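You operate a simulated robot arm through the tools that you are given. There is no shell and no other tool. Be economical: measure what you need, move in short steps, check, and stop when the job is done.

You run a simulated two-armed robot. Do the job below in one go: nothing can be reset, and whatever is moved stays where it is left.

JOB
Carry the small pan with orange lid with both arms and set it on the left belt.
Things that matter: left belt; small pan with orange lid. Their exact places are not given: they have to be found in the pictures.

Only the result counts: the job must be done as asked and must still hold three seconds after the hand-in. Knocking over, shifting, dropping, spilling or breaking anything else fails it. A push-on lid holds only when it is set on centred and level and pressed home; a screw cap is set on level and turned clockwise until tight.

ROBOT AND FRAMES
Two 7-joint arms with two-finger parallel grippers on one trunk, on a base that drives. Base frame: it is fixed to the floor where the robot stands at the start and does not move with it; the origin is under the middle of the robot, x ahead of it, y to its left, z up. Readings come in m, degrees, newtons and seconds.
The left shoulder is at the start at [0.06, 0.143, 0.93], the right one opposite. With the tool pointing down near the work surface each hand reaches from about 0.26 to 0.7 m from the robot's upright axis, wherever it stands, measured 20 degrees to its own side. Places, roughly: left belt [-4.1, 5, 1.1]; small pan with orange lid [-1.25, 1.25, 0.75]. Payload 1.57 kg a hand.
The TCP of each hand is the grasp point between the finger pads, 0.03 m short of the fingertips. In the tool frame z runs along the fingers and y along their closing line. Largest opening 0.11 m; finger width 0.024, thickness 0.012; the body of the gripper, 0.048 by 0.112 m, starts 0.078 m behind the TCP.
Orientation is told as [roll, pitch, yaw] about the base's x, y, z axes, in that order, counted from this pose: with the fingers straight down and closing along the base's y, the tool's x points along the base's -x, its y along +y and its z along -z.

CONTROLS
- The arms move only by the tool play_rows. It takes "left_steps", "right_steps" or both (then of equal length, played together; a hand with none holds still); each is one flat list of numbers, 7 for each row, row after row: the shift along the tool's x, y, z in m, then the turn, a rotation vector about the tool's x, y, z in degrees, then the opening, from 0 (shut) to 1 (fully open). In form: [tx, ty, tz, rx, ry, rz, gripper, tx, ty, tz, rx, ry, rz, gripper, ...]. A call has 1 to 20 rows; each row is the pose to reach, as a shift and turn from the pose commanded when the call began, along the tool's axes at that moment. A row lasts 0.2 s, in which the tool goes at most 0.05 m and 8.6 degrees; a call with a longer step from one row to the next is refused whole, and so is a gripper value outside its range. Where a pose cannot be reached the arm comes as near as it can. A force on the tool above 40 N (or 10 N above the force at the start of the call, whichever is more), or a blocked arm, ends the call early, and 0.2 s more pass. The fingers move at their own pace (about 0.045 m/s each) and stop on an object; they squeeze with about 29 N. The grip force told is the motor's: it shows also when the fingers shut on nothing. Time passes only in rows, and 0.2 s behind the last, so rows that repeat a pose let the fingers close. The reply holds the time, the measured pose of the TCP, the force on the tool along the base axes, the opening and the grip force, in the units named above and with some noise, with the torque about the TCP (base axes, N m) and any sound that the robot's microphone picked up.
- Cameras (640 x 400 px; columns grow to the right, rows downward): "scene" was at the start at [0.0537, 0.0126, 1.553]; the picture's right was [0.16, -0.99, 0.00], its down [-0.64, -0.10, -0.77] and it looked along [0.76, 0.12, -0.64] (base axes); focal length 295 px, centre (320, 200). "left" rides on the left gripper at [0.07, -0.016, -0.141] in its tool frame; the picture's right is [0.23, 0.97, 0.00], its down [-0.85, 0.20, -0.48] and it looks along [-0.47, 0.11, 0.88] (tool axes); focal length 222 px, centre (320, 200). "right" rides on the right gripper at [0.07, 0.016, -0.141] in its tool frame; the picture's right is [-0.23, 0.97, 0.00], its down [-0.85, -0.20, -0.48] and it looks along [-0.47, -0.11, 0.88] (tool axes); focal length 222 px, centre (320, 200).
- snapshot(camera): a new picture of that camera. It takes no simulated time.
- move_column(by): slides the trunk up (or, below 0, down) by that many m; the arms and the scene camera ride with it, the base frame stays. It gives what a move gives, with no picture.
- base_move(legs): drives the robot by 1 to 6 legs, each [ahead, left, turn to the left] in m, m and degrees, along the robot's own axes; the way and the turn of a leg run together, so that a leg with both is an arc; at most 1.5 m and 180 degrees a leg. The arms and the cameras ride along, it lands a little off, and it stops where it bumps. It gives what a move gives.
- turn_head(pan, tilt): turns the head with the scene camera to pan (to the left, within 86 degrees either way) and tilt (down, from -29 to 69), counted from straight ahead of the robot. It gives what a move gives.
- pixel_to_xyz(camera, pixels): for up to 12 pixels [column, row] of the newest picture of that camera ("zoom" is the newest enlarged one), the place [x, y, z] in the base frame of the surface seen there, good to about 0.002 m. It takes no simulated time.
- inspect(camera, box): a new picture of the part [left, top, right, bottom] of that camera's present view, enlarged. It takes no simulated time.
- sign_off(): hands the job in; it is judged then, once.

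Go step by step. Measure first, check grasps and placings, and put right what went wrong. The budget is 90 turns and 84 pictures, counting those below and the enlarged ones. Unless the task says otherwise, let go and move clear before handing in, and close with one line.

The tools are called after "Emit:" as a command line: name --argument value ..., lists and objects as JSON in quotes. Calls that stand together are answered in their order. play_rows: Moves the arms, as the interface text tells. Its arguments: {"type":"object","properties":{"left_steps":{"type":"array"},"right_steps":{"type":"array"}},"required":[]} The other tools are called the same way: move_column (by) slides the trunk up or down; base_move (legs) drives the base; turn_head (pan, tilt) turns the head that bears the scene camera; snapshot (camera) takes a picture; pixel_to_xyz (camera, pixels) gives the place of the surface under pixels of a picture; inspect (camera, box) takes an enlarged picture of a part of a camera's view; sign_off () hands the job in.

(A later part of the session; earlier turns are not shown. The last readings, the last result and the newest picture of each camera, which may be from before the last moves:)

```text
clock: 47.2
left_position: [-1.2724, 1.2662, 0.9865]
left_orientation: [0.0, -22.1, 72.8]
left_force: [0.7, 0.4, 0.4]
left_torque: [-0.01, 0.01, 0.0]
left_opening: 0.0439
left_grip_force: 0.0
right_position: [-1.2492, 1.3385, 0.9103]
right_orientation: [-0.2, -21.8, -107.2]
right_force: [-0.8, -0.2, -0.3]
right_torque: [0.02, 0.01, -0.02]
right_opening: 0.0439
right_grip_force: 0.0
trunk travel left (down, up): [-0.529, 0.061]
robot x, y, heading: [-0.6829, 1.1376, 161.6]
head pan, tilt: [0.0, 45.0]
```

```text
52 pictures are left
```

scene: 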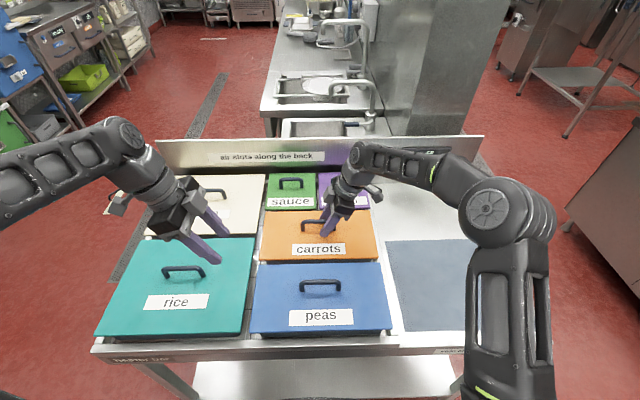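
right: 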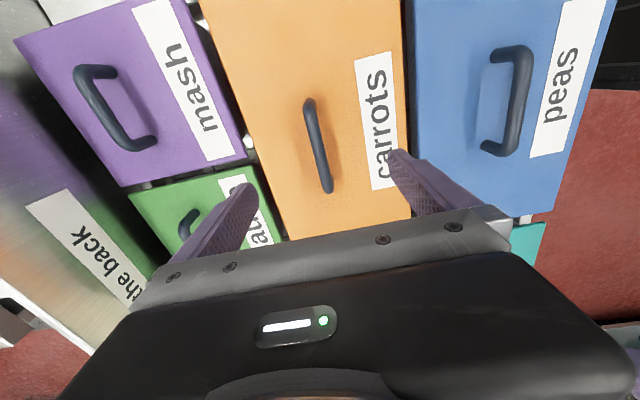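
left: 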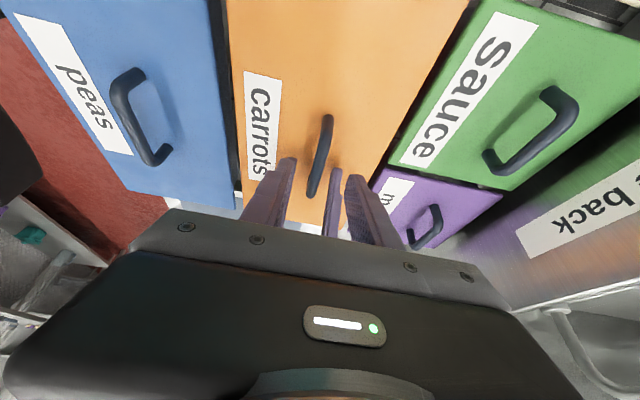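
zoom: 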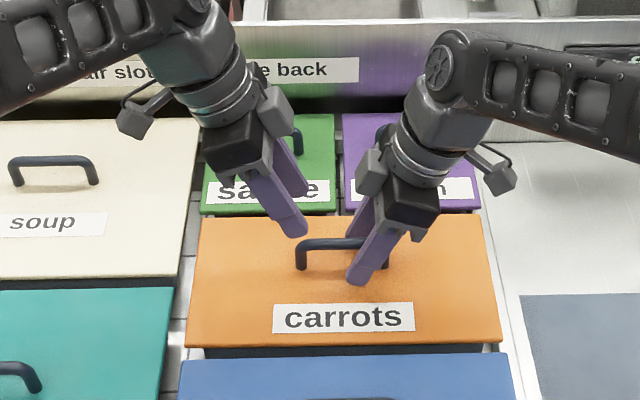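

Clearances between the hand boxes look fine (~3 cm). I run the left hand down its axis onto the bar, then close both hands.

Emit:
play_rows --left_steps '[0.0, 0.0, 0.02, 0, 0, 0, 0.4, 0.001, 0, 0.04, 0, 0, 0, 0.4, 0.002, 0.0006, 0.06, 0, 0, 0, 0.4, 0.002, 0.0006, 0.0805, 0, 0, 0, 0.4, 0.002, 0.0006, 0.0805, 0, 0, 0, 0.4]'

Emit:
inspect --camera "scene" --box '[250, 150, 390, 240]'

```text
clock: 48.4
left_position: [-1.2662, 1.2927, 0.9104]
left_orientation: [0.0, -22.0, 72.7]
left_force: [0.6, -0.3, -0.8]
left_torque: [-0.01, 0.04, 0.02]
left_opening: 0.044
left_grip_force: 0.1
right_position: [-1.2505, 1.3389, 0.9104]
right_orientation: [-0.2, -21.9, -107.3]
right_force: [-0.7, -0.7, -0.3]
right_torque: [0.02, -0.02, 0.0]
right_opening: 0.0441
right_grip_force: 0.0
trunk travel left (down, up): [-0.529, 0.061]
robot x, y, heading: [-0.6918, 1.1319, 161.5]
head pan, tilt: [0.0, 45.0]
```

```text
4.44 times, centred on (320, 195) of scene
```

zoom: 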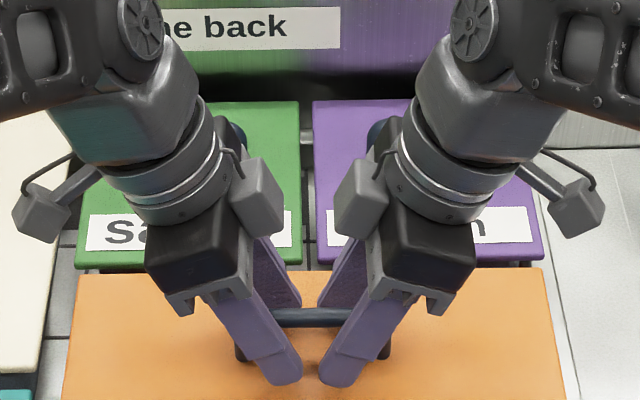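

Both hands straddle the bar symmetrically. I close both and lift 2.5 cm together.

Emit:
play_rows --left_steps '[0, 0, 0, 0, 0, 0, 0, 0, 0, 0, 0, 0, 0, 0, 0, 0, 0, 0, 0, 0, 0, 0, 0, 0, 0, 0, 0, 0, 0, 0, 0, 0, 0, 0, 0]' --right_steps '[0, 0, 0, 0, 0, 0, 0, 0, 0, 0, 0, 0, 0, 0, 0, 0, 0, 0, 0, 0, 0, 0, 0, 0, 0, 0, 0, 0, 0, 0, 0, 0, 0, 0, 0]'

Emit:
play_rows --left_steps '[-0.0011, 0, -0.0028, 0, 0, 0, 0, -0.0023, 0, -0.0056, 0, 0, 0, 0, -0.0034, 0, -0.0083, 0, 0, 0, 0, -0.0045, 0, -0.0111, 0, 0, 0, 0, -0.0056, 0, -0.0139, 0, 0, 0, 0, -0.0075, 0, -0.0185, 0, 0, 0, 0, -0.0094, 0, -0.0232, 0, 0, 0, 0, -0.0094, 0, -0.0232, 0, 0, 0, 0]' --right_steps '[-0.0011, 0, -0.0028, 0, 0, 0, 0, -0.0023, 0, -0.0056, 0, 0, 0, 0, -0.0034, 0, -0.0083, 0, 0, 0, 0, -0.0045, 0, -0.0111, 0, 0, 0, 0, -0.0056, 0, -0.0139, 0, 0, 0, 0, -0.0075, 0, -0.0185, 0, 0, 0, 0, -0.0094, 0, -0.0232, 0, 0, 0, 0, -0.0094, 0, -0.0232, 0, 0, 0, 0]'

Emit:
snapshot --camera "scene"

```text
clock: 49.6
left_position: [-1.2649, 1.2924, 0.9098]
left_orientation: [-0.2, -22.1, 72.7]
left_force: [12.5, -5.6, 3.8]
left_torque: [0.04, -0.02, -0.26]
left_opening: 0.0127
left_grip_force: 28.5
right_position: [-1.2499, 1.3395, 0.9104]
right_orientation: [-0.3, -21.9, -107.2]
right_force: [-14.3, 4.2, 0.5]
right_torque: [-0.19, 0.11, -0.16]
right_opening: 0.0129
right_grip_force: 29.3
trunk travel left (down, up): [-0.529, 0.061]
robot x, y, heading: [-0.685, 1.1273, 161.3]
head pan, tilt: [0.0, 45.0]
```

```text
clock: 51.4
left_position: [-1.266, 1.2923, 0.9338]
left_orientation: [-0.1, -22.1, 72.8]
left_force: [19.6, 0.0, 5.0]
left_torque: [0.18, 0.01, -0.4]
left_opening: 0.0127
left_grip_force: 29.1
right_position: [-1.2499, 1.3391, 0.9344]
right_orientation: [-0.2, -21.9, -107.2]
right_force: [-18.6, -0.3, -12.6]
right_torque: [0.21, -0.02, -0.48]
right_opening: 0.0129
right_grip_force: 29.0
trunk travel left (down, up): [-0.529, 0.061]
robot x, y, heading: [-0.6873, 1.1319, 161.7]
head pan, tilt: [0.0, 45.0]
```

```text
50 pictures are left
```

scene: 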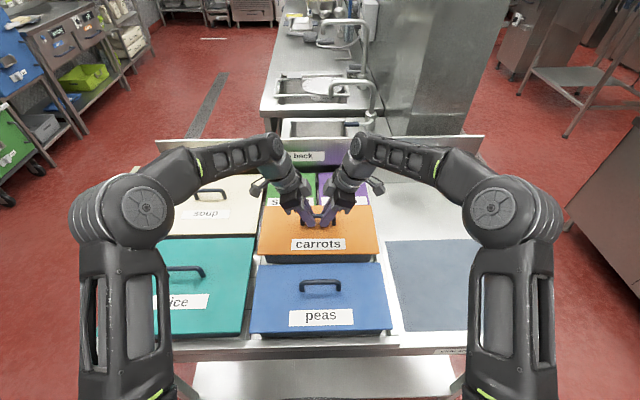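

Pan is up level, shared by both hands; there is an internal couple of ~19 N from a ~1.5 mm misalignment. I relieve it by shifting each hand 0.8 mm.

Emit:
play_rows --left_steps '[0, -0.0004, 0, 0, 0, 0, 0, 0, -0.0008, 0, 0, 0, 0, 0, 0, -0.0008, 0, 0, 0, 0, 0]' --right_steps '[0, -0.0004, 0, 0, 0, 0, 0, 0, -0.0008, 0, 0, 0, 0, 0, 0, -0.0008, 0, 0, 0, 0, 0]'

```text
clock: 52.2
left_position: [-1.2665, 1.2923, 0.9342]
left_orientation: [0.0, -22.0, 72.9]
left_force: [12.5, 3.4, 2.3]
left_torque: [0.44, -0.13, -0.18]
left_opening: 0.0133
left_grip_force: 29.0
right_position: [-1.2513, 1.3377, 0.9342]
right_orientation: [-0.3, -22.0, -107.3]
right_force: [-12.6, -2.4, -7.7]
right_torque: [-0.15, 0.11, -0.33]
right_opening: 0.0127
right_grip_force: 29.3
trunk travel left (down, up): [-0.529, 0.061]
robot x, y, heading: [-0.6833, 1.1366, 161.5]
head pan, tilt: [0.0, 45.0]
```

Improving. Another 0.8 mm each, then I lift 10 cm.

Emit:
play_rows --left_steps '[0, -0.0008, 0, 0, 0, 0, 0, -0.0038, -0.0008, -0.0093, 0, 0, 0, 0, -0.0075, -0.0008, -0.0185, 0, 0, 0, 0, -0.0113, -0.0008, -0.0278, 0, 0, 0, 0, -0.015, -0.0008, -0.0371, 0, 0, 0, 0, -0.0188, -0.0008, -0.0464, 0, 0, 0, 0, -0.0225, -0.0008, -0.0556, 0, 0, 0, 0, -0.03, -0.0008, -0.0742, 0, 0, 0, 0, -0.0375, -0.0008, -0.0927, 0, 0, 0, 0, -0.0375, -0.0008, -0.0927, 0, 0, 0, 0]' --right_steps '[0, -0.0008, 0, 0, 0, 0, 0, -0.0038, -0.0008, -0.0093, 0, 0, 0, 0, -0.0075, -0.0008, -0.0185, 0, 0, 0, 0, -0.0113, -0.0008, -0.0278, 0, 0, 0, 0, -0.015, -0.0008, -0.0371, 0, 0, 0, 0, -0.0188, -0.0008, -0.0464, 0, 0, 0, 0, -0.0225, -0.0008, -0.0556, 0, 0, 0, 0, -0.03, -0.0008, -0.0742, 0, 0, 0, 0, -0.0375, -0.0008, -0.0927, 0, 0, 0, 0, -0.0375, -0.0008, -0.0927, 0, 0, 0, 0]'

Emit:
snapshot --camera "scene"

```text
clock: 54.4
left_position: [-1.2664, 1.2907, 1.0348]
left_orientation: [0.0, -21.9, 72.8]
left_force: [-10.4, 5.4, -11.2]
left_torque: [0.41, -0.05, 0.18]
left_opening: 0.0128
left_grip_force: 29.0
right_position: [-1.2509, 1.3389, 1.0342]
right_orientation: [-0.1, -21.9, -107.1]
right_force: [10.8, -5.1, 3.4]
right_torque: [-0.8, 0.23, 0.46]
right_opening: 0.0127
right_grip_force: 29.0
trunk travel left (down, up): [-0.529, 0.061]
robot x, y, heading: [-0.6874, 1.1325, 161.3]
head pan, tilt: [0.0, 45.0]
```

```text
49 pictures are left
```

scene: 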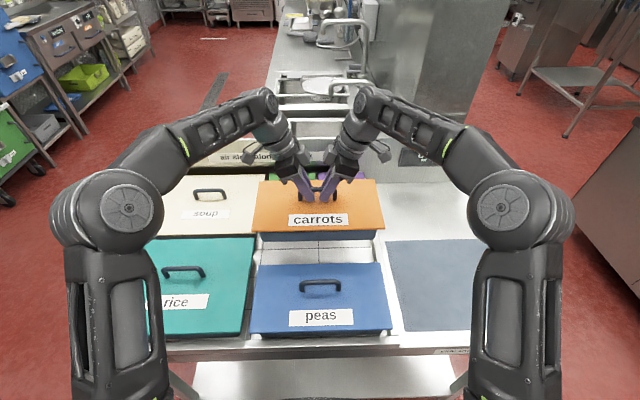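

The pan is clear of its cell and level. I raise further: trunk +6 cm, then the arms ~15 cm while backing slightly toward me.

Emit:
move_column --by 0.06

Emit:
play_rows --left_steps '[0, 0.0005, 0, 0, 0, 0, 0, -0.0056, 0.0005, -0.0139, 0, 0, 0, 0, -0.0113, 0.0005, -0.0278, 0, 0, 0, 0, -0.0169, 0.0005, -0.0417, 0, 0, 0, 0, -0.0225, 0.0005, -0.0556, 0, 0, 0, 0, -0.0281, 0.0005, -0.0695, 0, 0, 0, 0, -0.0338, 0.0005, -0.0834, 0, 0, 0, 0, -0.0394, 0.0005, -0.0973, 0, 0, 0, 0, -0.045, 0.0005, -0.1112, 0, 0, 0, 0, -0.0506, 0.0005, -0.1251, 0, 0, 0, 0, -0.0563, 0.0005, -0.139, 0, 0, 0, 0, -0.0563, 0.0005, -0.139, 0, 0, 0, 0]' --right_steps '[0, 0.0005, 0, 0, 0, 0, 0, -0.0056, 0.0005, -0.0139, 0, 0, 0, 0, -0.0113, 0.0005, -0.0278, 0, 0, 0, 0, -0.0169, 0.0005, -0.0417, 0, 0, 0, 0, -0.0225, 0.0005, -0.0556, 0, 0, 0, 0, -0.0281, 0.0005, -0.0695, 0, 0, 0, 0, -0.0338, 0.0005, -0.0834, 0, 0, 0, 0, -0.0394, 0.0005, -0.0973, 0, 0, 0, 0, -0.045, 0.0005, -0.1112, 0, 0, 0, 0, -0.0506, 0.0005, -0.1251, 0, 0, 0, 0, -0.0563, 0.0005, -0.139, 0, 0, 0, 0, -0.0563, 0.0005, -0.139, 0, 0, 0, 0]'

Emit:
snapshot --camera "scene"

```text
clock: 55.4
left_position: [-1.2663, 1.2905, 1.0937]
left_orientation: [-0.2, -22.1, 72.9]
left_force: [-12.4, 4.8, -12.8]
left_torque: [-0.39, 0.16, 0.2]
left_opening: 0.0129
left_grip_force: 28.8
right_position: [-1.2525, 1.3398, 1.0939]
right_orientation: [-0.1, -21.9, -107.2]
right_force: [12.6, -4.2, 5.4]
right_torque: [-0.12, 0.01, 0.46]
right_opening: 0.0125
right_grip_force: 28.7
trunk travel left (down, up): [-0.589, 0.001]
robot x, y, heading: [-0.6849, 1.1326, 161.7]
head pan, tilt: [0.0, 45.0]
```

```text
clock: 58.0
left_position: [-1.2666, 1.2916, 1.1622]
left_orientation: [0.3, -22.1, 72.8]
left_force: [-3.6, 5.8, -24.9]
left_torque: [-0.14, 0.08, 0.03]
left_opening: 0.0128
left_grip_force: 29.3
left hand out of reach, approached as far as the arm can: row 6, 7, 8, 9, 10, 11, 12
right_position: [-1.2523, 1.3388, 1.1486]
right_orientation: [-0.1, -22.0, -107.3]
right_force: [2.3, -6.1, 17.6]
right_torque: [-0.73, 0.25, 0.17]
right_opening: 0.0127
right_grip_force: 29.3
right hand out of reach, approached as far as the arm can: row 5, 6, 7, 8, 9, 10, 11, 12
trunk travel left (down, up): [-0.589, 0.001]
robot x, y, heading: [-0.6865, 1.1343, 161.6]
head pan, tilt: [0.0, 45.0]
```

```text
48 pictures are left
```

scene: 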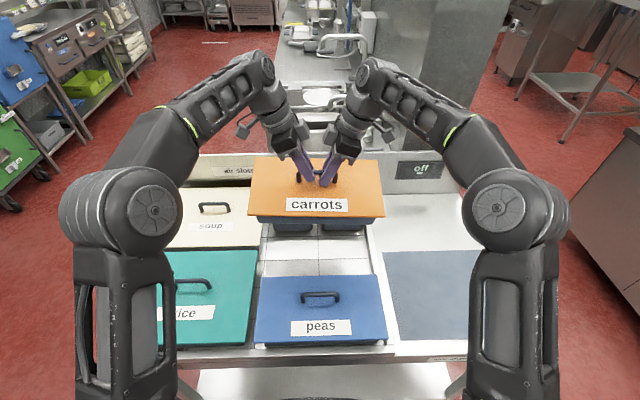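

Reach limit: left is 13 mm higher than right, stressing the bar. I level both at z≈1.14 and pull the pan 12 cm toward me, where more height should be reachable.

Emit:
play_rows --left_steps '[0.0042, 0, 0.0102, 0, 0, 0, 0, 0.0083, 0, 0.0204, 0, 0, 0, 0, 0.0083, -0.02, 0.0204, 0, 0, 0, 0, 0.0083, -0.04, 0.0204, 0, 0, 0, 0, 0.0083, -0.06, 0.0204, 0, 0, 0, 0, 0.0083, -0.08, 0.0204, 0, 0, 0, 0, 0.0083, -0.1, 0.0204, 0, 0, 0, 0, 0.0083, -0.12, 0.0204, 0, 0, 0, 0, 0.0083, -0.12, 0.0204, 0, 0, 0, 0]' --right_steps '[0.0017, 0, 0.0042, 0, 0, 0, 0, 0.0034, 0, 0.0083, 0, 0, 0, 0, 0.0034, 0.02, 0.0083, 0, 0, 0, 0, 0.0034, 0.04, 0.0083, 0, 0, 0, 0, 0.0034, 0.06, 0.0083, 0, 0, 0, 0, 0.0034, 0.08, 0.0083, 0, 0, 0, 0, 0.0034, 0.1, 0.0083, 0, 0, 0, 0, 0.0034, 0.12, 0.0083, 0, 0, 0, 0, 0.0034, 0.12, 0.0083, 0, 0, 0, 0]'

```text
clock: 60.0
left_position: [-1.1524, 1.2554, 1.1424]
left_orientation: [-0.2, -21.9, 72.9]
left_force: [11.9, -11.1, 9.6]
left_torque: [0.14, -0.22, -0.44]
left_opening: 0.0128
left_grip_force: 29.0
right_position: [-1.1377, 1.3011, 1.1381]
right_orientation: [-0.2, -21.9, -107.2]
right_force: [-12.5, 10.3, -17.1]
right_torque: [0.45, -0.11, -0.26]
right_opening: 0.0126
right_grip_force: 29.5
trunk travel left (down, up): [-0.589, 0.001]
robot x, y, heading: [-0.6896, 1.1326, 161.5]
head pan, tilt: [0.0, 45.0]
```

Both hold. I check the pan's levelness from the picture.

Emit:
inspect --camera "scene" --box '[200, 150, 440, 300]'

Emit:
pixel_to_xyz --camera "zoom" --pixels '[[320, 330], [150, 300], [480, 300], [100, 250], [540, 250]]'

```text
2.67 times, centred on (320, 225) of scene
```

zoom: 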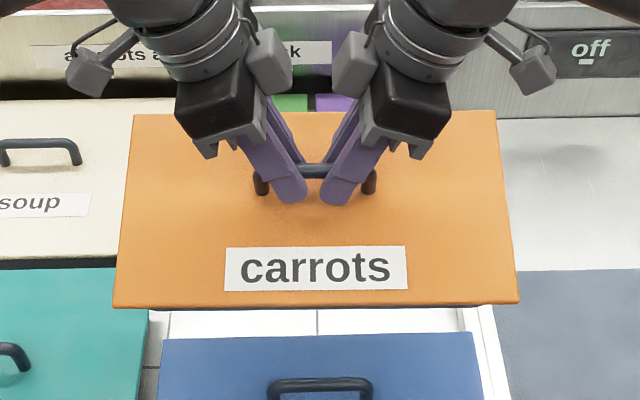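

```text
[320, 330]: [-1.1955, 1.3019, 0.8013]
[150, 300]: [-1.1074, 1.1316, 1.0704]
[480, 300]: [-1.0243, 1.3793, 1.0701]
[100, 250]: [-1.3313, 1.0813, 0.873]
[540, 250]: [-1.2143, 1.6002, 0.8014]
```

Left-right it is level (1.0704 vs 1.0701). I check fore-aft pitch.

Emit:
pixel_to_xyz --camera "zoom" --pixels '[[150, 290], [480, 290], [150, 130], [490, 130], [200, 220], [440, 220], [255, 180], [368, 178]]'

```text
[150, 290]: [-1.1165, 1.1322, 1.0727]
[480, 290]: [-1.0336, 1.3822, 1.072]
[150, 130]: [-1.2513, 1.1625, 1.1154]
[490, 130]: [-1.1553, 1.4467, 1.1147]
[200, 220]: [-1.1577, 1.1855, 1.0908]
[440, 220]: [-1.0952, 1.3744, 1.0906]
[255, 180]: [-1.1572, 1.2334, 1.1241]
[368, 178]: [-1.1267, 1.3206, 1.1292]
```

Left-right level, but it hangs front-down ~17° like a pendulum on the bar (handle sits slightly behind the centre of mass); it'll level when set down. Now I look toward the belt (bearing ≈131°, pan -30°).

Emit:
turn_head --pan -35 --tilt 10

Emit:
snapshot --camera "scene"

```text
clock: 61.0
left_position: [-1.1515, 1.2551, 1.1422]
left_orientation: [-0.1, -21.9, 72.9]
left_force: [9.7, -12.8, 3.9]
left_torque: [-0.02, -0.17, -0.41]
left_opening: 0.0125
left_grip_force: 29.3
right_position: [-1.1369, 1.3021, 1.1385]
right_orientation: [-0.1, -21.9, -107.2]
right_force: [-8.8, 12.9, -9.7]
right_torque: [0.2, 0.05, -0.18]
right_opening: 0.0125
right_grip_force: 28.8
trunk travel left (down, up): [-0.589, 0.001]
robot x, y, heading: [-0.6855, 1.1334, 161.6]
head pan, tilt: [-35.0, 10.0]
```

```text
46 pictures are left
```

scene: 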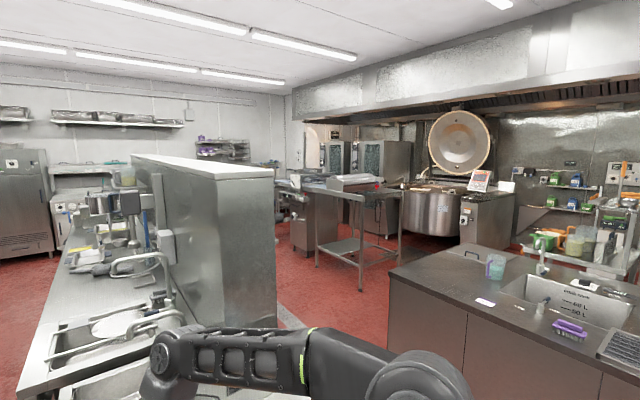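

Emit:
inspect --camera "scene" --box '[260, 150, 420, 250]'

Emit:
pixel_to_xyz --camera "scene" --pixels '[[285, 188], [325, 187], [395, 190], [360, 200], [272, 180], [354, 178], [300, 240], [360, 290], [316, 262], [390, 265], [278, 310], [240, 165]]'

```text
4.00 times, centred on (340, 200) of scene
```

zoom: 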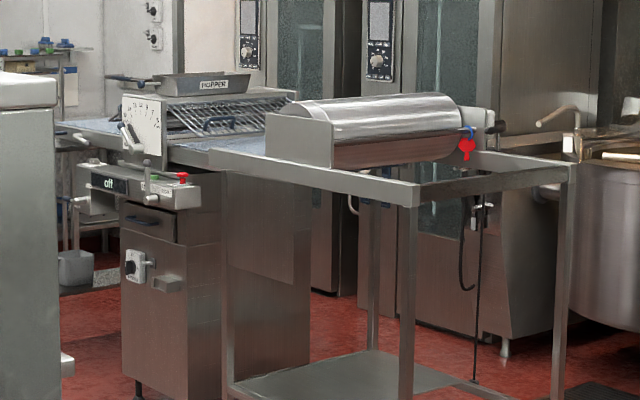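

```text
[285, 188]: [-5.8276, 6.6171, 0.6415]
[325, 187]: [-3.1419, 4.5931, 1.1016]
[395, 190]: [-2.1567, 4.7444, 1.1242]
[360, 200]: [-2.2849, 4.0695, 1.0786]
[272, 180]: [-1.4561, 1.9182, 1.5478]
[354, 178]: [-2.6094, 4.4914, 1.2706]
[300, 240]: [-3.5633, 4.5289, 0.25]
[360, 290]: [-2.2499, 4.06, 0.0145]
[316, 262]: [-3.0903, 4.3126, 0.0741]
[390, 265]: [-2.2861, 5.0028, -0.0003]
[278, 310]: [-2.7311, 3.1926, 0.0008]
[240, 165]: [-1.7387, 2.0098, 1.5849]
```

The machine (dough sheeter) has its right belt near (-3.1,4.6,1.10); the left belt is on its far-left side near (-4.1,5). I back away from the table and lift the pan further, then measure the route.

Emit:
base_move --legs '[[-0.4, 0, 0]]'

Emit:
play_rows --left_steps '[-0.0056, 0, -0.0139, 0, 0, 0, 0, -0.0113, 0, -0.0278, 0, 0, 0, 0, -0.0169, 0, -0.0417, 0, 0, 0, 0, -0.0225, 0, -0.0556, 0, 0, 0, 0, -0.0225, 0, -0.0556, 0, 0, 0, 0]' --right_steps '[-0.0056, 0, -0.0139, 0, 0, 0, 0, -0.0113, 0, -0.0278, 0, 0, 0, 0, -0.0169, 0, -0.0417, 0, 0, 0, 0, -0.0225, 0, -0.0556, 0, 0, 0, 0, -0.0225, 0, -0.0556, 0, 0, 0, 0]'

```text
clock: 63.5
left_position: [-0.7682, 1.1268, 1.142]
left_orientation: [-0.1, -22.0, 73.0]
left_force: [5.2, -19.2, -9.3]
left_torque: [-0.38, 0.01, -0.35]
left_opening: 0.0127
left_grip_force: 28.9
right_position: [-0.7538, 1.1732, 1.1389]
right_orientation: [-0.1, -21.9, -107.0]
right_force: [-5.4, 18.6, 3.0]
right_torque: [-0.03, 0.06, -0.18]
right_opening: 0.0129
right_grip_force: 29.2
trunk travel left (down, up): [-0.589, 0.001]
robot x, y, heading: [-0.3019, 1.0034, 161.6]
head pan, tilt: [-35.0, 10.0]
```

```text
clock: 64.7
left_position: [-0.7676, 1.1267, 1.2025]
left_orientation: [-0.3, -21.9, 73.0]
left_force: [3.9, 3.5, -5.6]
left_torque: [-0.39, 0.0, -0.18]
left_opening: 0.0127
left_grip_force: 28.8
right_position: [-0.7533, 1.1741, 1.2001]
right_orientation: [-0.3, -22.0, -107.1]
right_force: [-4.2, -3.6, -1.9]
right_torque: [0.25, -0.07, 0.01]
right_opening: 0.0128
right_grip_force: 29.2
trunk travel left (down, up): [-0.589, 0.001]
robot x, y, heading: [-0.3007, 1.0006, 161.7]
head pan, tilt: [-35.0, 10.0]
```

Forces small now. I raise another 6 cm to test that height and check on the pan.

Emit:
play_rows --left_steps '[-0.0056, 0, -0.0139, 0, 0, 0, 0, -0.0113, 0, -0.0278, 0, 0, 0, 0, -0.0169, 0, -0.0417, 0, 0, 0, 0, -0.0225, 0, -0.0556, 0, 0, 0, 0, -0.0225, 0, -0.0556, 0, 0, 0, 0]' --right_steps '[-0.0056, 0, -0.0139, 0, 0, 0, 0, -0.0113, 0, -0.0278, 0, 0, 0, 0, -0.0169, 0, -0.0417, 0, 0, 0, 0, -0.0225, 0, -0.0556, 0, 0, 0, 0, -0.0225, 0, -0.0556, 0, 0, 0, 0]'

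Emit:
turn_head --pan -45 --tilt 22

Emit:
snapshot --camera "scene"

```text
clock: 65.9
left_position: [-0.7673, 1.1283, 1.2384]
left_orientation: [0.1, -21.9, 73.0]
left_force: [9.3, -3.4, 0.3]
left_torque: [-0.54, 0.05, -0.47]
left_opening: 0.0127
left_grip_force: 28.9
left hand out of reach, approached as far as the arm can: row 3, 4, 5
right_position: [-0.7527, 1.1742, 1.2356]
right_orientation: [-0.4, -21.9, -107.1]
right_force: [-9.5, 4.8, -7.6]
right_torque: [0.67, -0.18, -0.03]
right_opening: 0.0125
right_grip_force: 28.8
right hand out of reach, approached as far as the arm can: row 3, 4, 5
trunk travel left (down, up): [-0.589, 0.001]
robot x, y, heading: [-0.3032, 1.0055, 161.8]
head pan, tilt: [-35.0, 10.0]
```

```text
clock: 66.6
left_position: [-0.7677, 1.1284, 1.2383]
left_orientation: [0.1, -21.9, 73.0]
left_force: [11.5, -8.3, 3.4]
left_torque: [0.15, -0.18, -0.52]
left_opening: 0.0127
left_grip_force: 28.9
right_position: [-0.7519, 1.1747, 1.2349]
right_orientation: [-0.4, -21.9, -107.2]
right_force: [-10.9, 8.2, -9.9]
right_torque: [0.15, 0.03, -0.09]
right_opening: 0.0128
right_grip_force: 29.1
trunk travel left (down, up): [-0.589, 0.001]
robot x, y, heading: [-0.2991, 1.0033, 161.5]
head pan, tilt: [-45.0, 22.0]
```

```text
44 pictures are left
```

scene: 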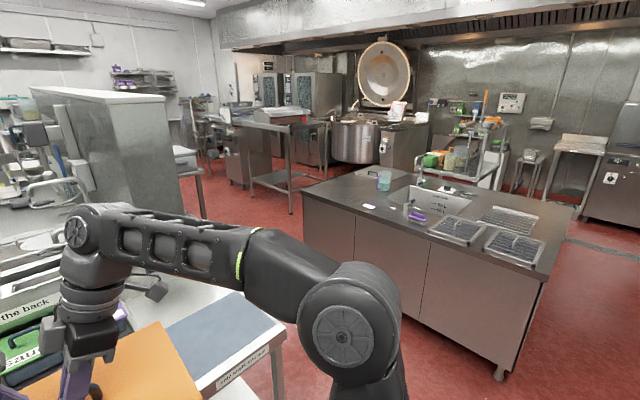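

I measure the aisle: island corners, the small table by the block, trolley and floor.

Emit:
pixel_to_xyz --camera "scene" --pixels '[[302, 188], [305, 243], [545, 278], [497, 375], [205, 217], [187, 152], [280, 325], [168, 160], [240, 122], [290, 212], [248, 240], [370, 168]]'

Emit:
pixel_to_xyz --camera "scene" --pixels '[[160, 130], [125, 92], [160, 96], [40, 88], [225, 230], [230, 190], [210, 190], [185, 205], [302, 130], [450, 340], [150, 290], [215, 340]]'

```text
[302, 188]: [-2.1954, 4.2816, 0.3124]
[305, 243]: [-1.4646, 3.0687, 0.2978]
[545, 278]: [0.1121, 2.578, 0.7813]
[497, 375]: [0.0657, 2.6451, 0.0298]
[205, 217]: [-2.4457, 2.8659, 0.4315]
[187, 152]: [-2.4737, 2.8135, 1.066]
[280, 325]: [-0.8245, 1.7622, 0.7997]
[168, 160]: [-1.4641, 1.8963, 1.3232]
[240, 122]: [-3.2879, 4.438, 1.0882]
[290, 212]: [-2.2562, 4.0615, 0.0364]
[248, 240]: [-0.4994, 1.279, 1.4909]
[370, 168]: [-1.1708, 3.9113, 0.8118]
```

```text
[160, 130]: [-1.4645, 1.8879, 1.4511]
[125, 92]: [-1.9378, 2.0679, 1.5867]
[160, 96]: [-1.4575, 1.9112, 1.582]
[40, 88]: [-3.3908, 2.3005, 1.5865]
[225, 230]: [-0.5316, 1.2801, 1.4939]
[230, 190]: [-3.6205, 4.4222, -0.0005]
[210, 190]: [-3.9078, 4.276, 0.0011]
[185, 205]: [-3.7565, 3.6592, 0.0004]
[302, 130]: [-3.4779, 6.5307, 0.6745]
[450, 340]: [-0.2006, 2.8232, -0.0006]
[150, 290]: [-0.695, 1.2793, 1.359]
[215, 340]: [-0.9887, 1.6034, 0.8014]
```

The forearms ride high (z>1.36), so only base, pan and tall block matter. I drive through the aisle: first to (-0.45,2.1), then (-1.46,2.5).

Emit:
base_move --legs '[[0, 0, -63.8], [1.1, 0, 0], [0, 0, 60.6], [1.08, 0, 0], [0, 0, -25.4]]'

Emit:
turn_head --pan 0 --tilt 25

Emit:
snapshot --camera "scene"

```text
clock: 84.4
left_position: [-1.8238, 2.8857, 1.2393]
left_orientation: [0.1, -22.0, 42.9]
left_force: [7.8, -15.5, -2.3]
left_torque: [-0.14, -0.12, -0.53]
left_opening: 0.0124
left_grip_force: 28.8
right_position: [-1.7877, 2.9189, 1.2362]
right_orientation: [-0.4, -22.0, -137.1]
right_force: [-8.1, 14.9, -5.7]
right_torque: [0.12, 0.01, -0.23]
right_opening: 0.0125
right_grip_force: 29.3
trunk travel left (down, up): [-0.589, 0.001]
robot x, y, heading: [-1.4806, 2.5464, 131.6]
head pan, tilt: [-45.0, 22.0]
```

```text
clock: 85.5
left_position: [-1.824, 2.8853, 1.2383]
left_orientation: [0.0, -22.0, 42.9]
left_force: [3.1, -0.4, -2.4]
left_torque: [-0.26, 0.17, -0.22]
left_opening: 0.0127
left_grip_force: 29.2
right_position: [-1.7876, 2.9175, 1.2344]
right_orientation: [-0.4, -22.0, -137.1]
right_force: [-2.9, 1.5, -3.8]
right_torque: [0.2, -0.22, 0.08]
right_opening: 0.0124
right_grip_force: 28.8
trunk travel left (down, up): [-0.589, 0.001]
robot x, y, heading: [-1.4871, 2.5464, 131.7]
head pan, tilt: [0.0, 25.0]
```

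```text
43 pictures are left
```

scene: 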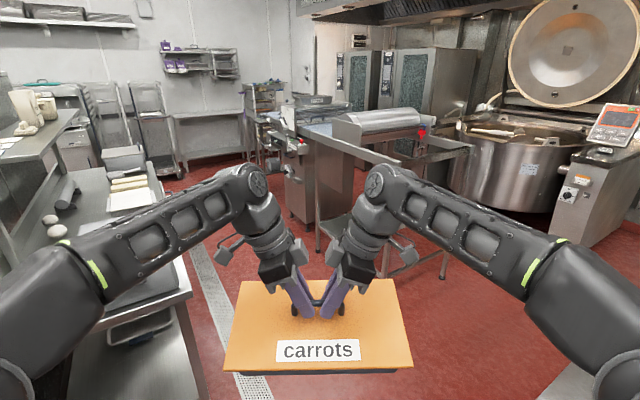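

Everything holds. I look at the machine and measure the counter end and belts.

Emit:
inspect --camera "scene" --box '[220, 70, 440, 210]'

Emit:
pixel_to_xyz --camera "scene" --pixels '[[188, 292], [150, 185], [170, 178], [265, 118], [330, 130], [300, 110], [290, 190], [240, 150], [200, 350], [130, 165], [30, 140], [245, 180]]'

```text
2.86 times, centred on (330, 140) of scene
```

zoom: 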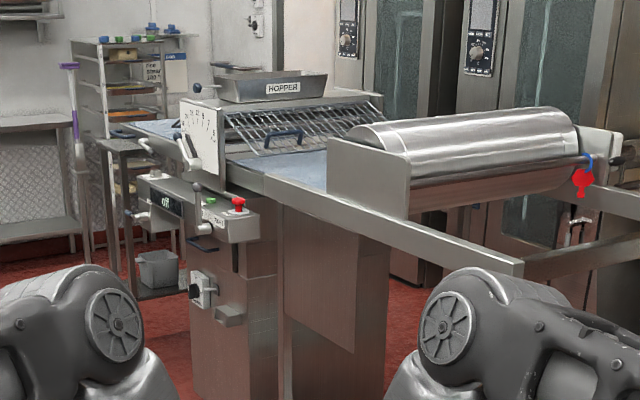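

```text
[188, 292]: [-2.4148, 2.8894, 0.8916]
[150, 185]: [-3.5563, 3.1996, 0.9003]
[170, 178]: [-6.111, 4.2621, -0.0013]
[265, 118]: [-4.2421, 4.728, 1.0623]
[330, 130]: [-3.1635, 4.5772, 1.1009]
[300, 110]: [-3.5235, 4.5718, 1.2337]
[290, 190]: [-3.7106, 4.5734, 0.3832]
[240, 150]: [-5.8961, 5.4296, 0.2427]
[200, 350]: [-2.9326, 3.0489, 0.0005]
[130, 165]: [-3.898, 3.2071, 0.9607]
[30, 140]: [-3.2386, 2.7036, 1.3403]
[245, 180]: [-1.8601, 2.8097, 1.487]
```

I continue: to (-2.3,3.4), then along the machine front to about (-3.3,3.72).

Emit:
base_move --legs '[[0, 0, 2], [1.18, 0, 0], [0, 0, 29], [1.05, 0, 0]]'

Emit:
turn_head --pan -35 --tilt 25

Emit:
snapshot --camera "scene"

```text
clock: 98.2
left_position: [-3.7558, 3.7944, 1.238]
left_orientation: [0.0, -22.1, 74.3]
left_force: [7.8, -1.5, -3.7]
left_torque: [-0.04, -0.07, -0.39]
left_opening: 0.0126
left_grip_force: 29.0
right_position: [-3.7413, 3.8421, 1.2347]
right_orientation: [-0.2, -22.0, -105.9]
right_force: [-8.2, 1.0, -3.5]
right_torque: [0.02, 0.04, -0.01]
right_opening: 0.0127
right_grip_force: 28.9
trunk travel left (down, up): [-0.589, 0.001]
robot x, y, heading: [-3.2872, 3.6797, 163.1]
head pan, tilt: [0.0, 25.0]
```

```text
clock: 99.2
left_position: [-3.7553, 3.7957, 1.2366]
left_orientation: [0.0, -22.1, 74.3]
left_force: [0.7, 1.0, -3.0]
left_torque: [-0.14, 0.03, -0.14]
left_opening: 0.0127
left_grip_force: 29.0
right_position: [-3.7424, 3.8422, 1.2351]
right_orientation: [-0.5, -22.0, -105.8]
right_force: [-0.8, -1.1, -3.7]
right_torque: [0.22, -0.05, 0.13]
right_opening: 0.0125
right_grip_force: 29.2
trunk travel left (down, up): [-0.589, 0.001]
robot x, y, heading: [-3.2884, 3.6818, 163.1]
head pan, tilt: [-35.0, 25.0]
```

```text
41 pictures are left
```

scene: 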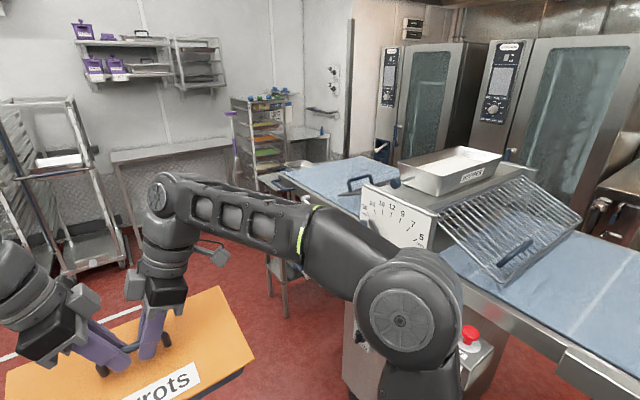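

The left belt is the blue-grey surface at (345,175), left of the dial. I zoom and measure it.

Emit:
inspect --camera "scene" --box '[230, 130, 450, 260]'

Emit:
pixel_to_xyz --camera "scene" --pixels '[[345, 175], [282, 174], [362, 158], [310, 168], [380, 167], [358, 205], [330, 190], [400, 210], [320, 192], [285, 315], [300, 165]]'

```text
2.91 times, centred on (340, 195) of scene
```

zoom: 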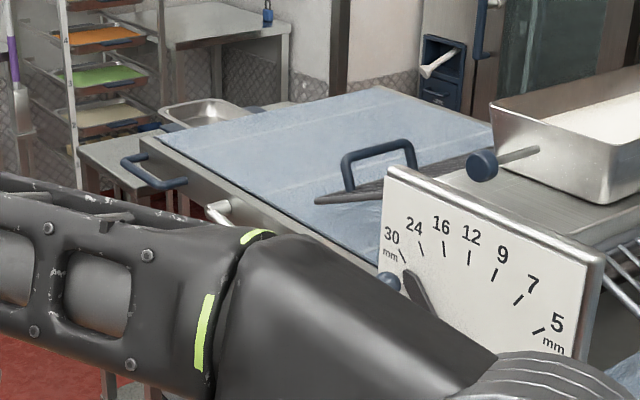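

```text
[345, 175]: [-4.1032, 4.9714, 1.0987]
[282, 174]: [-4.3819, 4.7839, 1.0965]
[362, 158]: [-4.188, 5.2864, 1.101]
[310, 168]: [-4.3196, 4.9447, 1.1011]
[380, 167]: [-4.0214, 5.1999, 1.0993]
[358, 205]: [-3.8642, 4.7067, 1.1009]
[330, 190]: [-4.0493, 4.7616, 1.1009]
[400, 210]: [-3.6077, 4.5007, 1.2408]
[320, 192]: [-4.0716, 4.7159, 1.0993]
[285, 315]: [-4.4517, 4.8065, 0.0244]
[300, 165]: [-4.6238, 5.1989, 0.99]
```

Belt top is z=1.10; front-left corner ≈(-4.38,4.78). I measure the guard/handle over it to find the free area.

Emit:
pixel_to_xyz --camera "zoom" --pixels '[[318, 198], [345, 160], [412, 150], [400, 185], [470, 160], [345, 205], [375, 255], [385, 90], [488, 122], [162, 142], [310, 215], [150, 185]]'

Emit:
pixel_to_xyz --camera "zoom" --pixels '[[225, 212], [130, 165], [330, 130], [300, 160], [350, 190], [420, 120], [440, 145], [205, 110], [110, 160], [330, 225]]'

```text
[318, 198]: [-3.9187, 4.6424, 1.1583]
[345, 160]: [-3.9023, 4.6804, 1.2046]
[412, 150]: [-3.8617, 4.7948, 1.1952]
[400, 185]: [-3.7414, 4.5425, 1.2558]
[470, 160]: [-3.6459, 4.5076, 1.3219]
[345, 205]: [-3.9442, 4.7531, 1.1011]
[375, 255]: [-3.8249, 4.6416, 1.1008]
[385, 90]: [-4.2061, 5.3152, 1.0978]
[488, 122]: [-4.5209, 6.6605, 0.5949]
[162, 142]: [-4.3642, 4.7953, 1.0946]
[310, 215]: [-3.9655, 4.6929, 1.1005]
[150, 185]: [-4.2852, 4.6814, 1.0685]
```

```text
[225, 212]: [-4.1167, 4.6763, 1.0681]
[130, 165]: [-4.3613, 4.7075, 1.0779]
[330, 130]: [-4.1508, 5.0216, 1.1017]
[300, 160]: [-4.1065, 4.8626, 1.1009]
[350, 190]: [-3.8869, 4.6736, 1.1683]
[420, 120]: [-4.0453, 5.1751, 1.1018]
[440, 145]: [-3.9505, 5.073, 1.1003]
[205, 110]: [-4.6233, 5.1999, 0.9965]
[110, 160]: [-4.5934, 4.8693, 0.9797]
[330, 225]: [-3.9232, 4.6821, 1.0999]
```

Free belt: 0–0.46 m from the left end, 0.54 m deep, guard beyond. Target pan centre ≈(-4.09,4.93). To level the pan and gain reach, I pitch both hands 18° (fingers forward) about the bar.

Emit:
play_rows --left_steps '[0, 0, 0, -2.8, 0, 1.1, 0, 0, 0, 0, -5.6, 0, 2.3, 0, 0, 0, 0, -8.3, 0, 3.4, 0, 0, 0, 0, -11.1, 0, 4.5, 0, 0, 0, 0, -13.9, 0, 5.6, 0, 0, 0, 0, -16.7, 0, 6.8, 0, 0, 0, 0, -16.7, 0, 6.8, 0]' --right_steps '[0, 0, 0, 2.8, 0, -1.1, 0, 0, 0, 0, 5.6, 0, -2.3, 0, 0, 0, 0, 8.3, 0, -3.4, 0, 0, 0, 0, 11.1, 0, -4.5, 0, 0, 0, 0, 13.9, 0, -5.6, 0, 0, 0, 0, 16.7, 0, -6.8, 0, 0, 0, 0, 16.7, 0, -6.8, 0]'

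Emit:
turn_head --pan 0 --tilt 35

Emit:
snapshot --camera "scene"

```text
clock: 100.8
left_position: [-3.7551, 3.7963, 1.238]
left_orientation: [19.2, -20.8, 67.1]
left_force: [7.8, -2.0, -2.0]
left_torque: [0.07, -0.22, -0.34]
left_opening: 0.0126
left_grip_force: 29.2
right_position: [-3.7421, 3.8426, 1.2356]
right_orientation: [-19.9, -20.8, -98.6]
right_force: [-8.4, 1.3, -5.2]
right_torque: [-0.12, 0.03, -0.06]
right_opening: 0.0125
right_grip_force: 28.5
trunk travel left (down, up): [-0.589, 0.001]
robot x, y, heading: [-3.2888, 3.6814, 163.0]
head pan, tilt: [-35.0, 25.0]
```

```text
clock: 101.9
left_position: [-3.7539, 3.7958, 1.2375]
left_orientation: [19.3, -20.8, 67.0]
left_force: [12.1, -2.3, -2.5]
left_torque: [-0.21, -0.19, -0.38]
left_opening: 0.0128
left_grip_force: 28.9
right_position: [-3.7431, 3.8433, 1.2354]
right_orientation: [-19.9, -20.8, -98.6]
right_force: [-10.9, 3.5, -3.4]
right_torque: [0.09, -0.04, -0.18]
right_opening: 0.0124
right_grip_force: 29.2
trunk travel left (down, up): [-0.589, 0.001]
robot x, y, heading: [-3.2878, 3.6805, 162.9]
head pan, tilt: [0.0, 35.0]
```

```text
39 pictures are left
```

scene: 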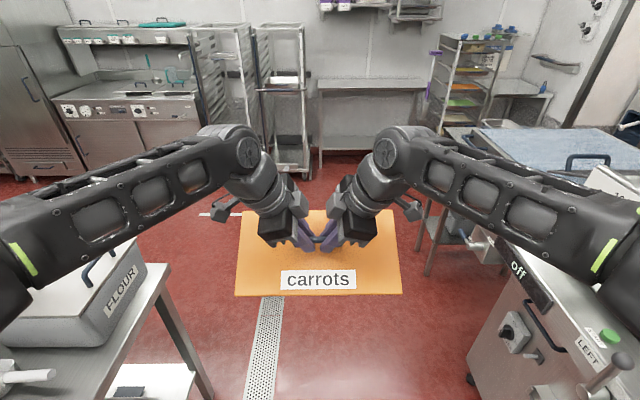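

I check the pan's pitch now, and the things near the belt's front (side table, console).

Emit:
pixel_to_xyz --camera "scene" --pixels '[[250, 290], [392, 290], [250, 220], [388, 220], [440, 255], [428, 275], [505, 280], [470, 385], [480, 240], [545, 260], [600, 375], [150, 300]]'

Emit:
inspect --camera "scene" --box '[400, 90, 640, 400]'

```text
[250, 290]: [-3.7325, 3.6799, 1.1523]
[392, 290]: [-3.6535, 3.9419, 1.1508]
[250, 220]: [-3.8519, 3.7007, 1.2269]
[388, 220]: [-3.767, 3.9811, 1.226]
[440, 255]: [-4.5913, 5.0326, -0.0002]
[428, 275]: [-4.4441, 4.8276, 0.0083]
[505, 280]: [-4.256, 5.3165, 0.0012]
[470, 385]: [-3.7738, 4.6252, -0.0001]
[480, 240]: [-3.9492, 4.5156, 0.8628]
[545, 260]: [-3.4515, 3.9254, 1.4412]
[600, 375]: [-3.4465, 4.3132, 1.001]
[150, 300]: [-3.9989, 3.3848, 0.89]
```

```text
1.29 times, centred on (520, 245) of scene
```

zoom: 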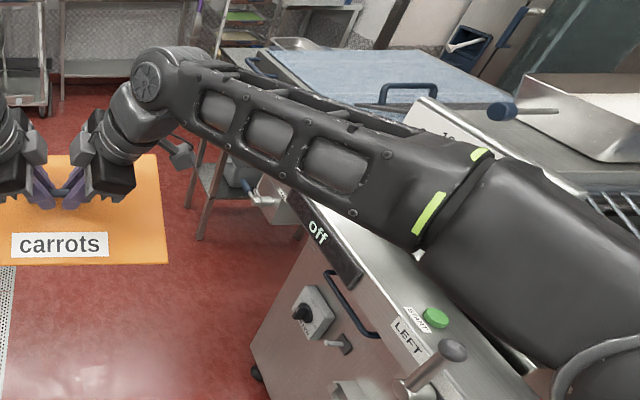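

The low side is the one nearest me, so that pitch made it worse (31°, grip holds). I reverse it: back 18° plus 12° more.

Emit:
play_rows --left_steps '[0, 0, 0, 4.6, 0, -1.9, 0, 0, 0, 0, 9.3, 0, -3.8, 0, 0, 0, 0, 13.9, 0, -5.6, 0, 0, 0, 0, 18.5, 0, -7.5, 0, 0, 0, 0, 23.2, 0, -9.4, 0, 0, 0, 0, 27.8, 0, -11.3, 0, 0, 0, 0, 27.8, 0, -11.3, 0]' --right_steps '[0, 0, 0, -4.6, 0, 1.9, 0, 0, 0, 0, -9.3, 0, 3.8, 0, 0, 0, 0, -13.9, 0, 5.6, 0, 0, 0, 0, -18.5, 0, 7.5, 0, 0, 0, 0, -23.2, 0, 9.4, 0, 0, 0, 0, -27.8, 0, 11.3, 0, 0, 0, 0, -27.8, 0, 11.3, 0]'

Emit:
snapshot --camera "scene"

Emit:
pixel_to_xyz --camera "scene" --pixels '[[250, 285], [390, 285], [250, 230], [388, 230], [320, 248], [320, 255]]'

```text
clock: 103.1
left_position: [-3.7418, 3.7958, 1.2214]
left_orientation: [-2.2, -22.5, 76.9]
left_force: [-10.2, 6.4, -8.8]
left_torque: [-0.7, 0.29, -0.2]
left_opening: 0.0127
left_grip_force: 29.3
left hand out of reach, approached as far as the arm can: row 5, 6
right_position: [-3.7302, 3.8382, 1.2291]
right_orientation: [1.4, -21.0, -105.1]
right_force: [11.6, -5.9, 2.2]
right_torque: [0.4, -0.31, 0.74]
right_opening: 0.0125
right_grip_force: 29.4
right hand out of reach, approached as far as the arm can: row 5, 6
trunk travel left (down, up): [-0.589, 0.001]
robot x, y, heading: [-3.2859, 3.6824, 162.9]
head pan, tilt: [0.0, 35.0]
stopped in row 6 (left hand): the force on the tool passed its limit at 65 N (the readings are from after the stop); the commanded pose is now the measured one
```

```text
37 pictures are left
```

scene: 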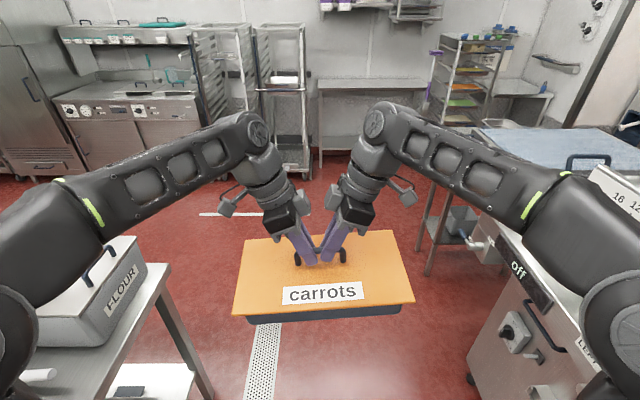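

```text
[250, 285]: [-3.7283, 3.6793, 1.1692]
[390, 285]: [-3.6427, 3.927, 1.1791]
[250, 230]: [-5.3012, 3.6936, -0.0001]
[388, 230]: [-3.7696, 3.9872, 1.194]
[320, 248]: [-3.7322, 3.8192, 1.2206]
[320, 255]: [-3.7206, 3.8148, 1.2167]
```

Now nearly level (near side 6° low, 2° sideways). Bottom clearance over belt is ~1.4 cm. I drive along to a point in front of the left belt and turn to face it.

Emit:
base_move --legs '[[1.16, 0, 0], [0, 0, -90]]'

Emit:
turn_head --pan 0 --tilt 40

Emit:
snapshot --camera "scene"

```text
clock: 112.9
left_position: [-4.2869, 4.4726, 1.2216]
left_orientation: [-2.0, -22.6, -13.7]
left_force: [11.2, 28.3, -8.2]
left_torque: [0.2, 0.05, 0.39]
left_opening: 0.0125
left_grip_force: 29.6
right_position: [-4.2451, 4.4622, 1.2296]
right_orientation: [1.5, -21.1, 164.0]
right_force: [-10.2, -29.0, 0.7]
right_torque: [-0.41, 0.26, 0.91]
right_opening: 0.013
right_grip_force: 29.2
trunk travel left (down, up): [-0.589, 0.001]
robot x, y, heading: [-4.4063, 4.0172, 72.3]
head pan, tilt: [0.0, 35.0]
```

```text
clock: 113.5
left_position: [-4.2889, 4.4723, 1.2207]
left_orientation: [-1.9, -22.6, -13.7]
left_force: [1.2, 2.7, -3.7]
left_torque: [0.13, 0.48, -0.38]
left_opening: 0.0126
left_grip_force: 29.6
right_position: [-4.2446, 4.4608, 1.2283]
right_orientation: [1.5, -20.9, 164.1]
right_force: [-2.6, -2.6, -3.3]
right_torque: [-0.15, -0.38, 0.54]
right_opening: 0.0126
right_grip_force: 29.2
trunk travel left (down, up): [-0.589, 0.001]
robot x, y, heading: [-4.4015, 4.0226, 72.2]
head pan, tilt: [0.0, 40.0]
```

```text
36 pictures are left
```

scene: 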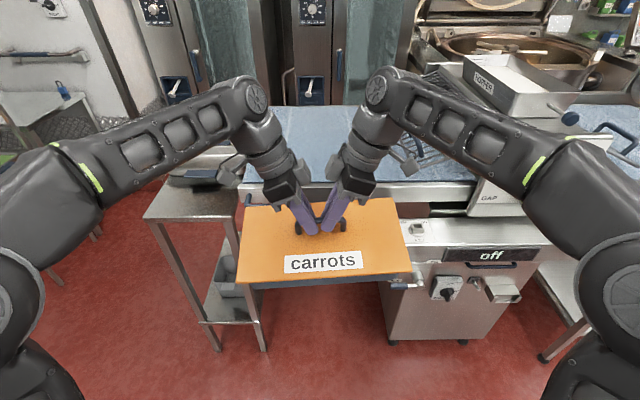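

Facing the belt. I measure the console, side-table legs and belt edges ahead before the final approach.

Emit:
pixel_to_xyz --camera "scene" --pixels '[[264, 350], [217, 348], [390, 342], [415, 222], [445, 255], [470, 262], [385, 280], [248, 198], [148, 215], [400, 283], [470, 185], [290, 120]]'

Emit:
pixel_to_xyz --camera "scene" --pixels '[[250, 278], [400, 270], [255, 215], [392, 205], [325, 245], [225, 290], [540, 260], [235, 200], [432, 200], [500, 295], [420, 235]]'

```text
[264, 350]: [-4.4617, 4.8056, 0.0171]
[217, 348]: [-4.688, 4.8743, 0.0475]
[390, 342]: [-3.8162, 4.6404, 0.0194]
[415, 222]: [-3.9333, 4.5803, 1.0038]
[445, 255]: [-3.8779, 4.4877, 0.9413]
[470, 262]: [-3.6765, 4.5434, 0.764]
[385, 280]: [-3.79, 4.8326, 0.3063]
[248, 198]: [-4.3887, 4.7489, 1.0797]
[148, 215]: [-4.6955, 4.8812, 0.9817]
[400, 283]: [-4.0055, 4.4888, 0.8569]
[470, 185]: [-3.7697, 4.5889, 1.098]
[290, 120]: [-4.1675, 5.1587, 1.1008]
```

```text
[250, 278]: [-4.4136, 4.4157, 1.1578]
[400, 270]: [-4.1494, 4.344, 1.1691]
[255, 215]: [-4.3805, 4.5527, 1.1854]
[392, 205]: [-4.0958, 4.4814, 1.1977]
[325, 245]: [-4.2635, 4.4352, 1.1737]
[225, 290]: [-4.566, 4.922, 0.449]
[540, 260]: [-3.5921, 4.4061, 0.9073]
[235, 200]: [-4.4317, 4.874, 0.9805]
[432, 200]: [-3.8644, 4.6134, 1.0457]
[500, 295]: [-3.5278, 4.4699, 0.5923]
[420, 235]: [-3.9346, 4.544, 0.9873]
```

Clearance over the belt is too thin (near-left bottom ≈1.10). I pull the pan 5 cm toward me and raise it ~3.5 cm (left slightly more, to level).

Emit:
play_rows --left_steps '[0.0007, -0.01, 0, 0, 0, 0, 0, 0.0013, -0.02, -0.0005, 0, 0, 0, 0, 0.002, -0.03, -0.001, 0, 0, 0, 0, 0.0027, -0.04, -0.0012, 0, 0, 0, 0, 0.0033, -0.05, -0.0014, 0, 0, 0, 0, -0.0005, -0.05, -0.0107, 0, 0, 0, 0, -0.0044, -0.05, -0.0199, 0, 0, 0, 0, -0.0083, -0.05, -0.0291, 0, 0, 0, 0, -0.0121, -0.05, -0.0383, 0, 0, 0, 0, -0.0121, -0.05, -0.0383, 0, 0, 0, 0]' --right_steps '[-0.0003, 0.01, 0, 0, 0, 0, 0, -0.0006, 0.02, 0.0, 0, 0, 0, 0, -0.001, 0.03, 0, 0, 0, 0, 0, -0.0013, 0.04, 0, 0, 0, 0, 0, -0.0016, 0.05, 0, 0, 0, 0, 0, -0.0045, 0.05, -0.0077, 0, 0, 0, 0, -0.0075, 0.05, -0.0154, 0, 0, 0, 0, -0.0105, 0.05, -0.0231, 0, 0, 0, 0, -0.0134, 0.05, -0.0308, 0, 0, 0, 0, -0.0134, 0.05, -0.0308, 0, 0, 0, 0]'

Emit:
snapshot --camera "scene"

Emit:
pixel_to_xyz --camera "scene" --pixels '[[250, 285], [400, 280], [255, 225], [392, 215], [325, 250]]'

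```text
clock: 115.7
left_position: [-4.3033, 4.4234, 1.2562]
left_orientation: [-1.7, -22.6, -13.7]
left_force: [-14.8, 5.7, -20.6]
left_torque: [0.23, 0.54, -0.49]
left_opening: 0.013
left_grip_force: 29.0
left hand out of reach, approached as far as the arm can: row 9, 10
right_position: [-4.2634, 4.4136, 1.2403]
right_orientation: [1.4, -20.9, 164.0]
right_force: [13.5, -7.1, 14.7]
right_torque: [0.04, 0.35, 0.62]
right_opening: 0.0126
right_grip_force: 28.6
right hand out of reach, approached as far as the arm can: row 7, 8, 9, 10
trunk travel left (down, up): [-0.589, 0.001]
robot x, y, heading: [-4.4086, 4.0241, 72.6]
head pan, tilt: [0.0, 40.0]
```

```text
35 pictures are left
```

scene: 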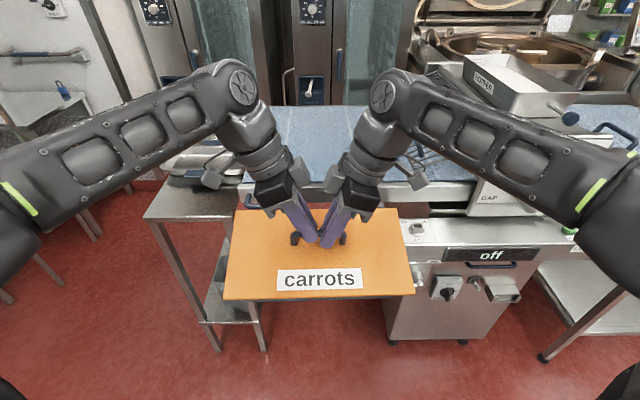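

```text
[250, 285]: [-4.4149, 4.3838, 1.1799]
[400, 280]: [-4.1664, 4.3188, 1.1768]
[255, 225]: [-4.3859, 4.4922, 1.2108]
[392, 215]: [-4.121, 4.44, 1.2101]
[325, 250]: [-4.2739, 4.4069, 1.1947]
```

Level sideways again, near edge bottom ≈1.116, enough. Before the last 0.45 m I check the forearms/elbows against the dial plate and blue handle.

Emit:
pixel_to_xyz --camera "scene" --pixels '[[600, 190], [630, 220], [575, 150], [500, 165], [10, 200], [30, 240], [490, 195], [525, 210], [570, 118], [610, 125], [480, 175], [635, 250]]'

Emit:
turn_head --pan -60 --tilt 35

Emit:
snapshot --camera "scene"

```text
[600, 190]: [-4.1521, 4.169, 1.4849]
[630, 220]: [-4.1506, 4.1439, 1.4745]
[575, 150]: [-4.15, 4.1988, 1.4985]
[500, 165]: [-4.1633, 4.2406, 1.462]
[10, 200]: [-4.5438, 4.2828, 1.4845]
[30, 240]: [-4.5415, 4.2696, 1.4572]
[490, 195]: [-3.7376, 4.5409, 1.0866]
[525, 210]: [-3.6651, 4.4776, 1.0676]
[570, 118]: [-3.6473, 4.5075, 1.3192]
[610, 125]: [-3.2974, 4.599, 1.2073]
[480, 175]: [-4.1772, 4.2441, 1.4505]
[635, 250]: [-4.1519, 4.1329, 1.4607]
```

```text
clock: 117.0
left_position: [-4.3029, 4.4233, 1.2561]
left_orientation: [-1.7, -22.6, -13.8]
left_force: [-23.5, 3.2, -9.2]
left_torque: [0.05, 0.57, -0.48]
left_opening: 0.0128
left_grip_force: 28.8
right_position: [-4.2633, 4.4134, 1.2403]
right_orientation: [1.4, -20.8, 163.9]
right_force: [24.1, -3.0, 2.0]
right_torque: [0.03, 0.07, 0.35]
right_opening: 0.0128
right_grip_force: 29.2
trunk travel left (down, up): [-0.589, 0.001]
robot x, y, heading: [-4.4076, 4.0207, 72.5]
head pan, tilt: [-60.0, 35.0]
```

```text
34 pictures are left
```

scene: 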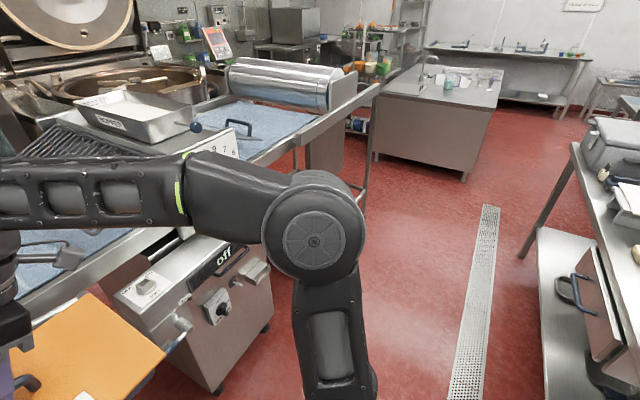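

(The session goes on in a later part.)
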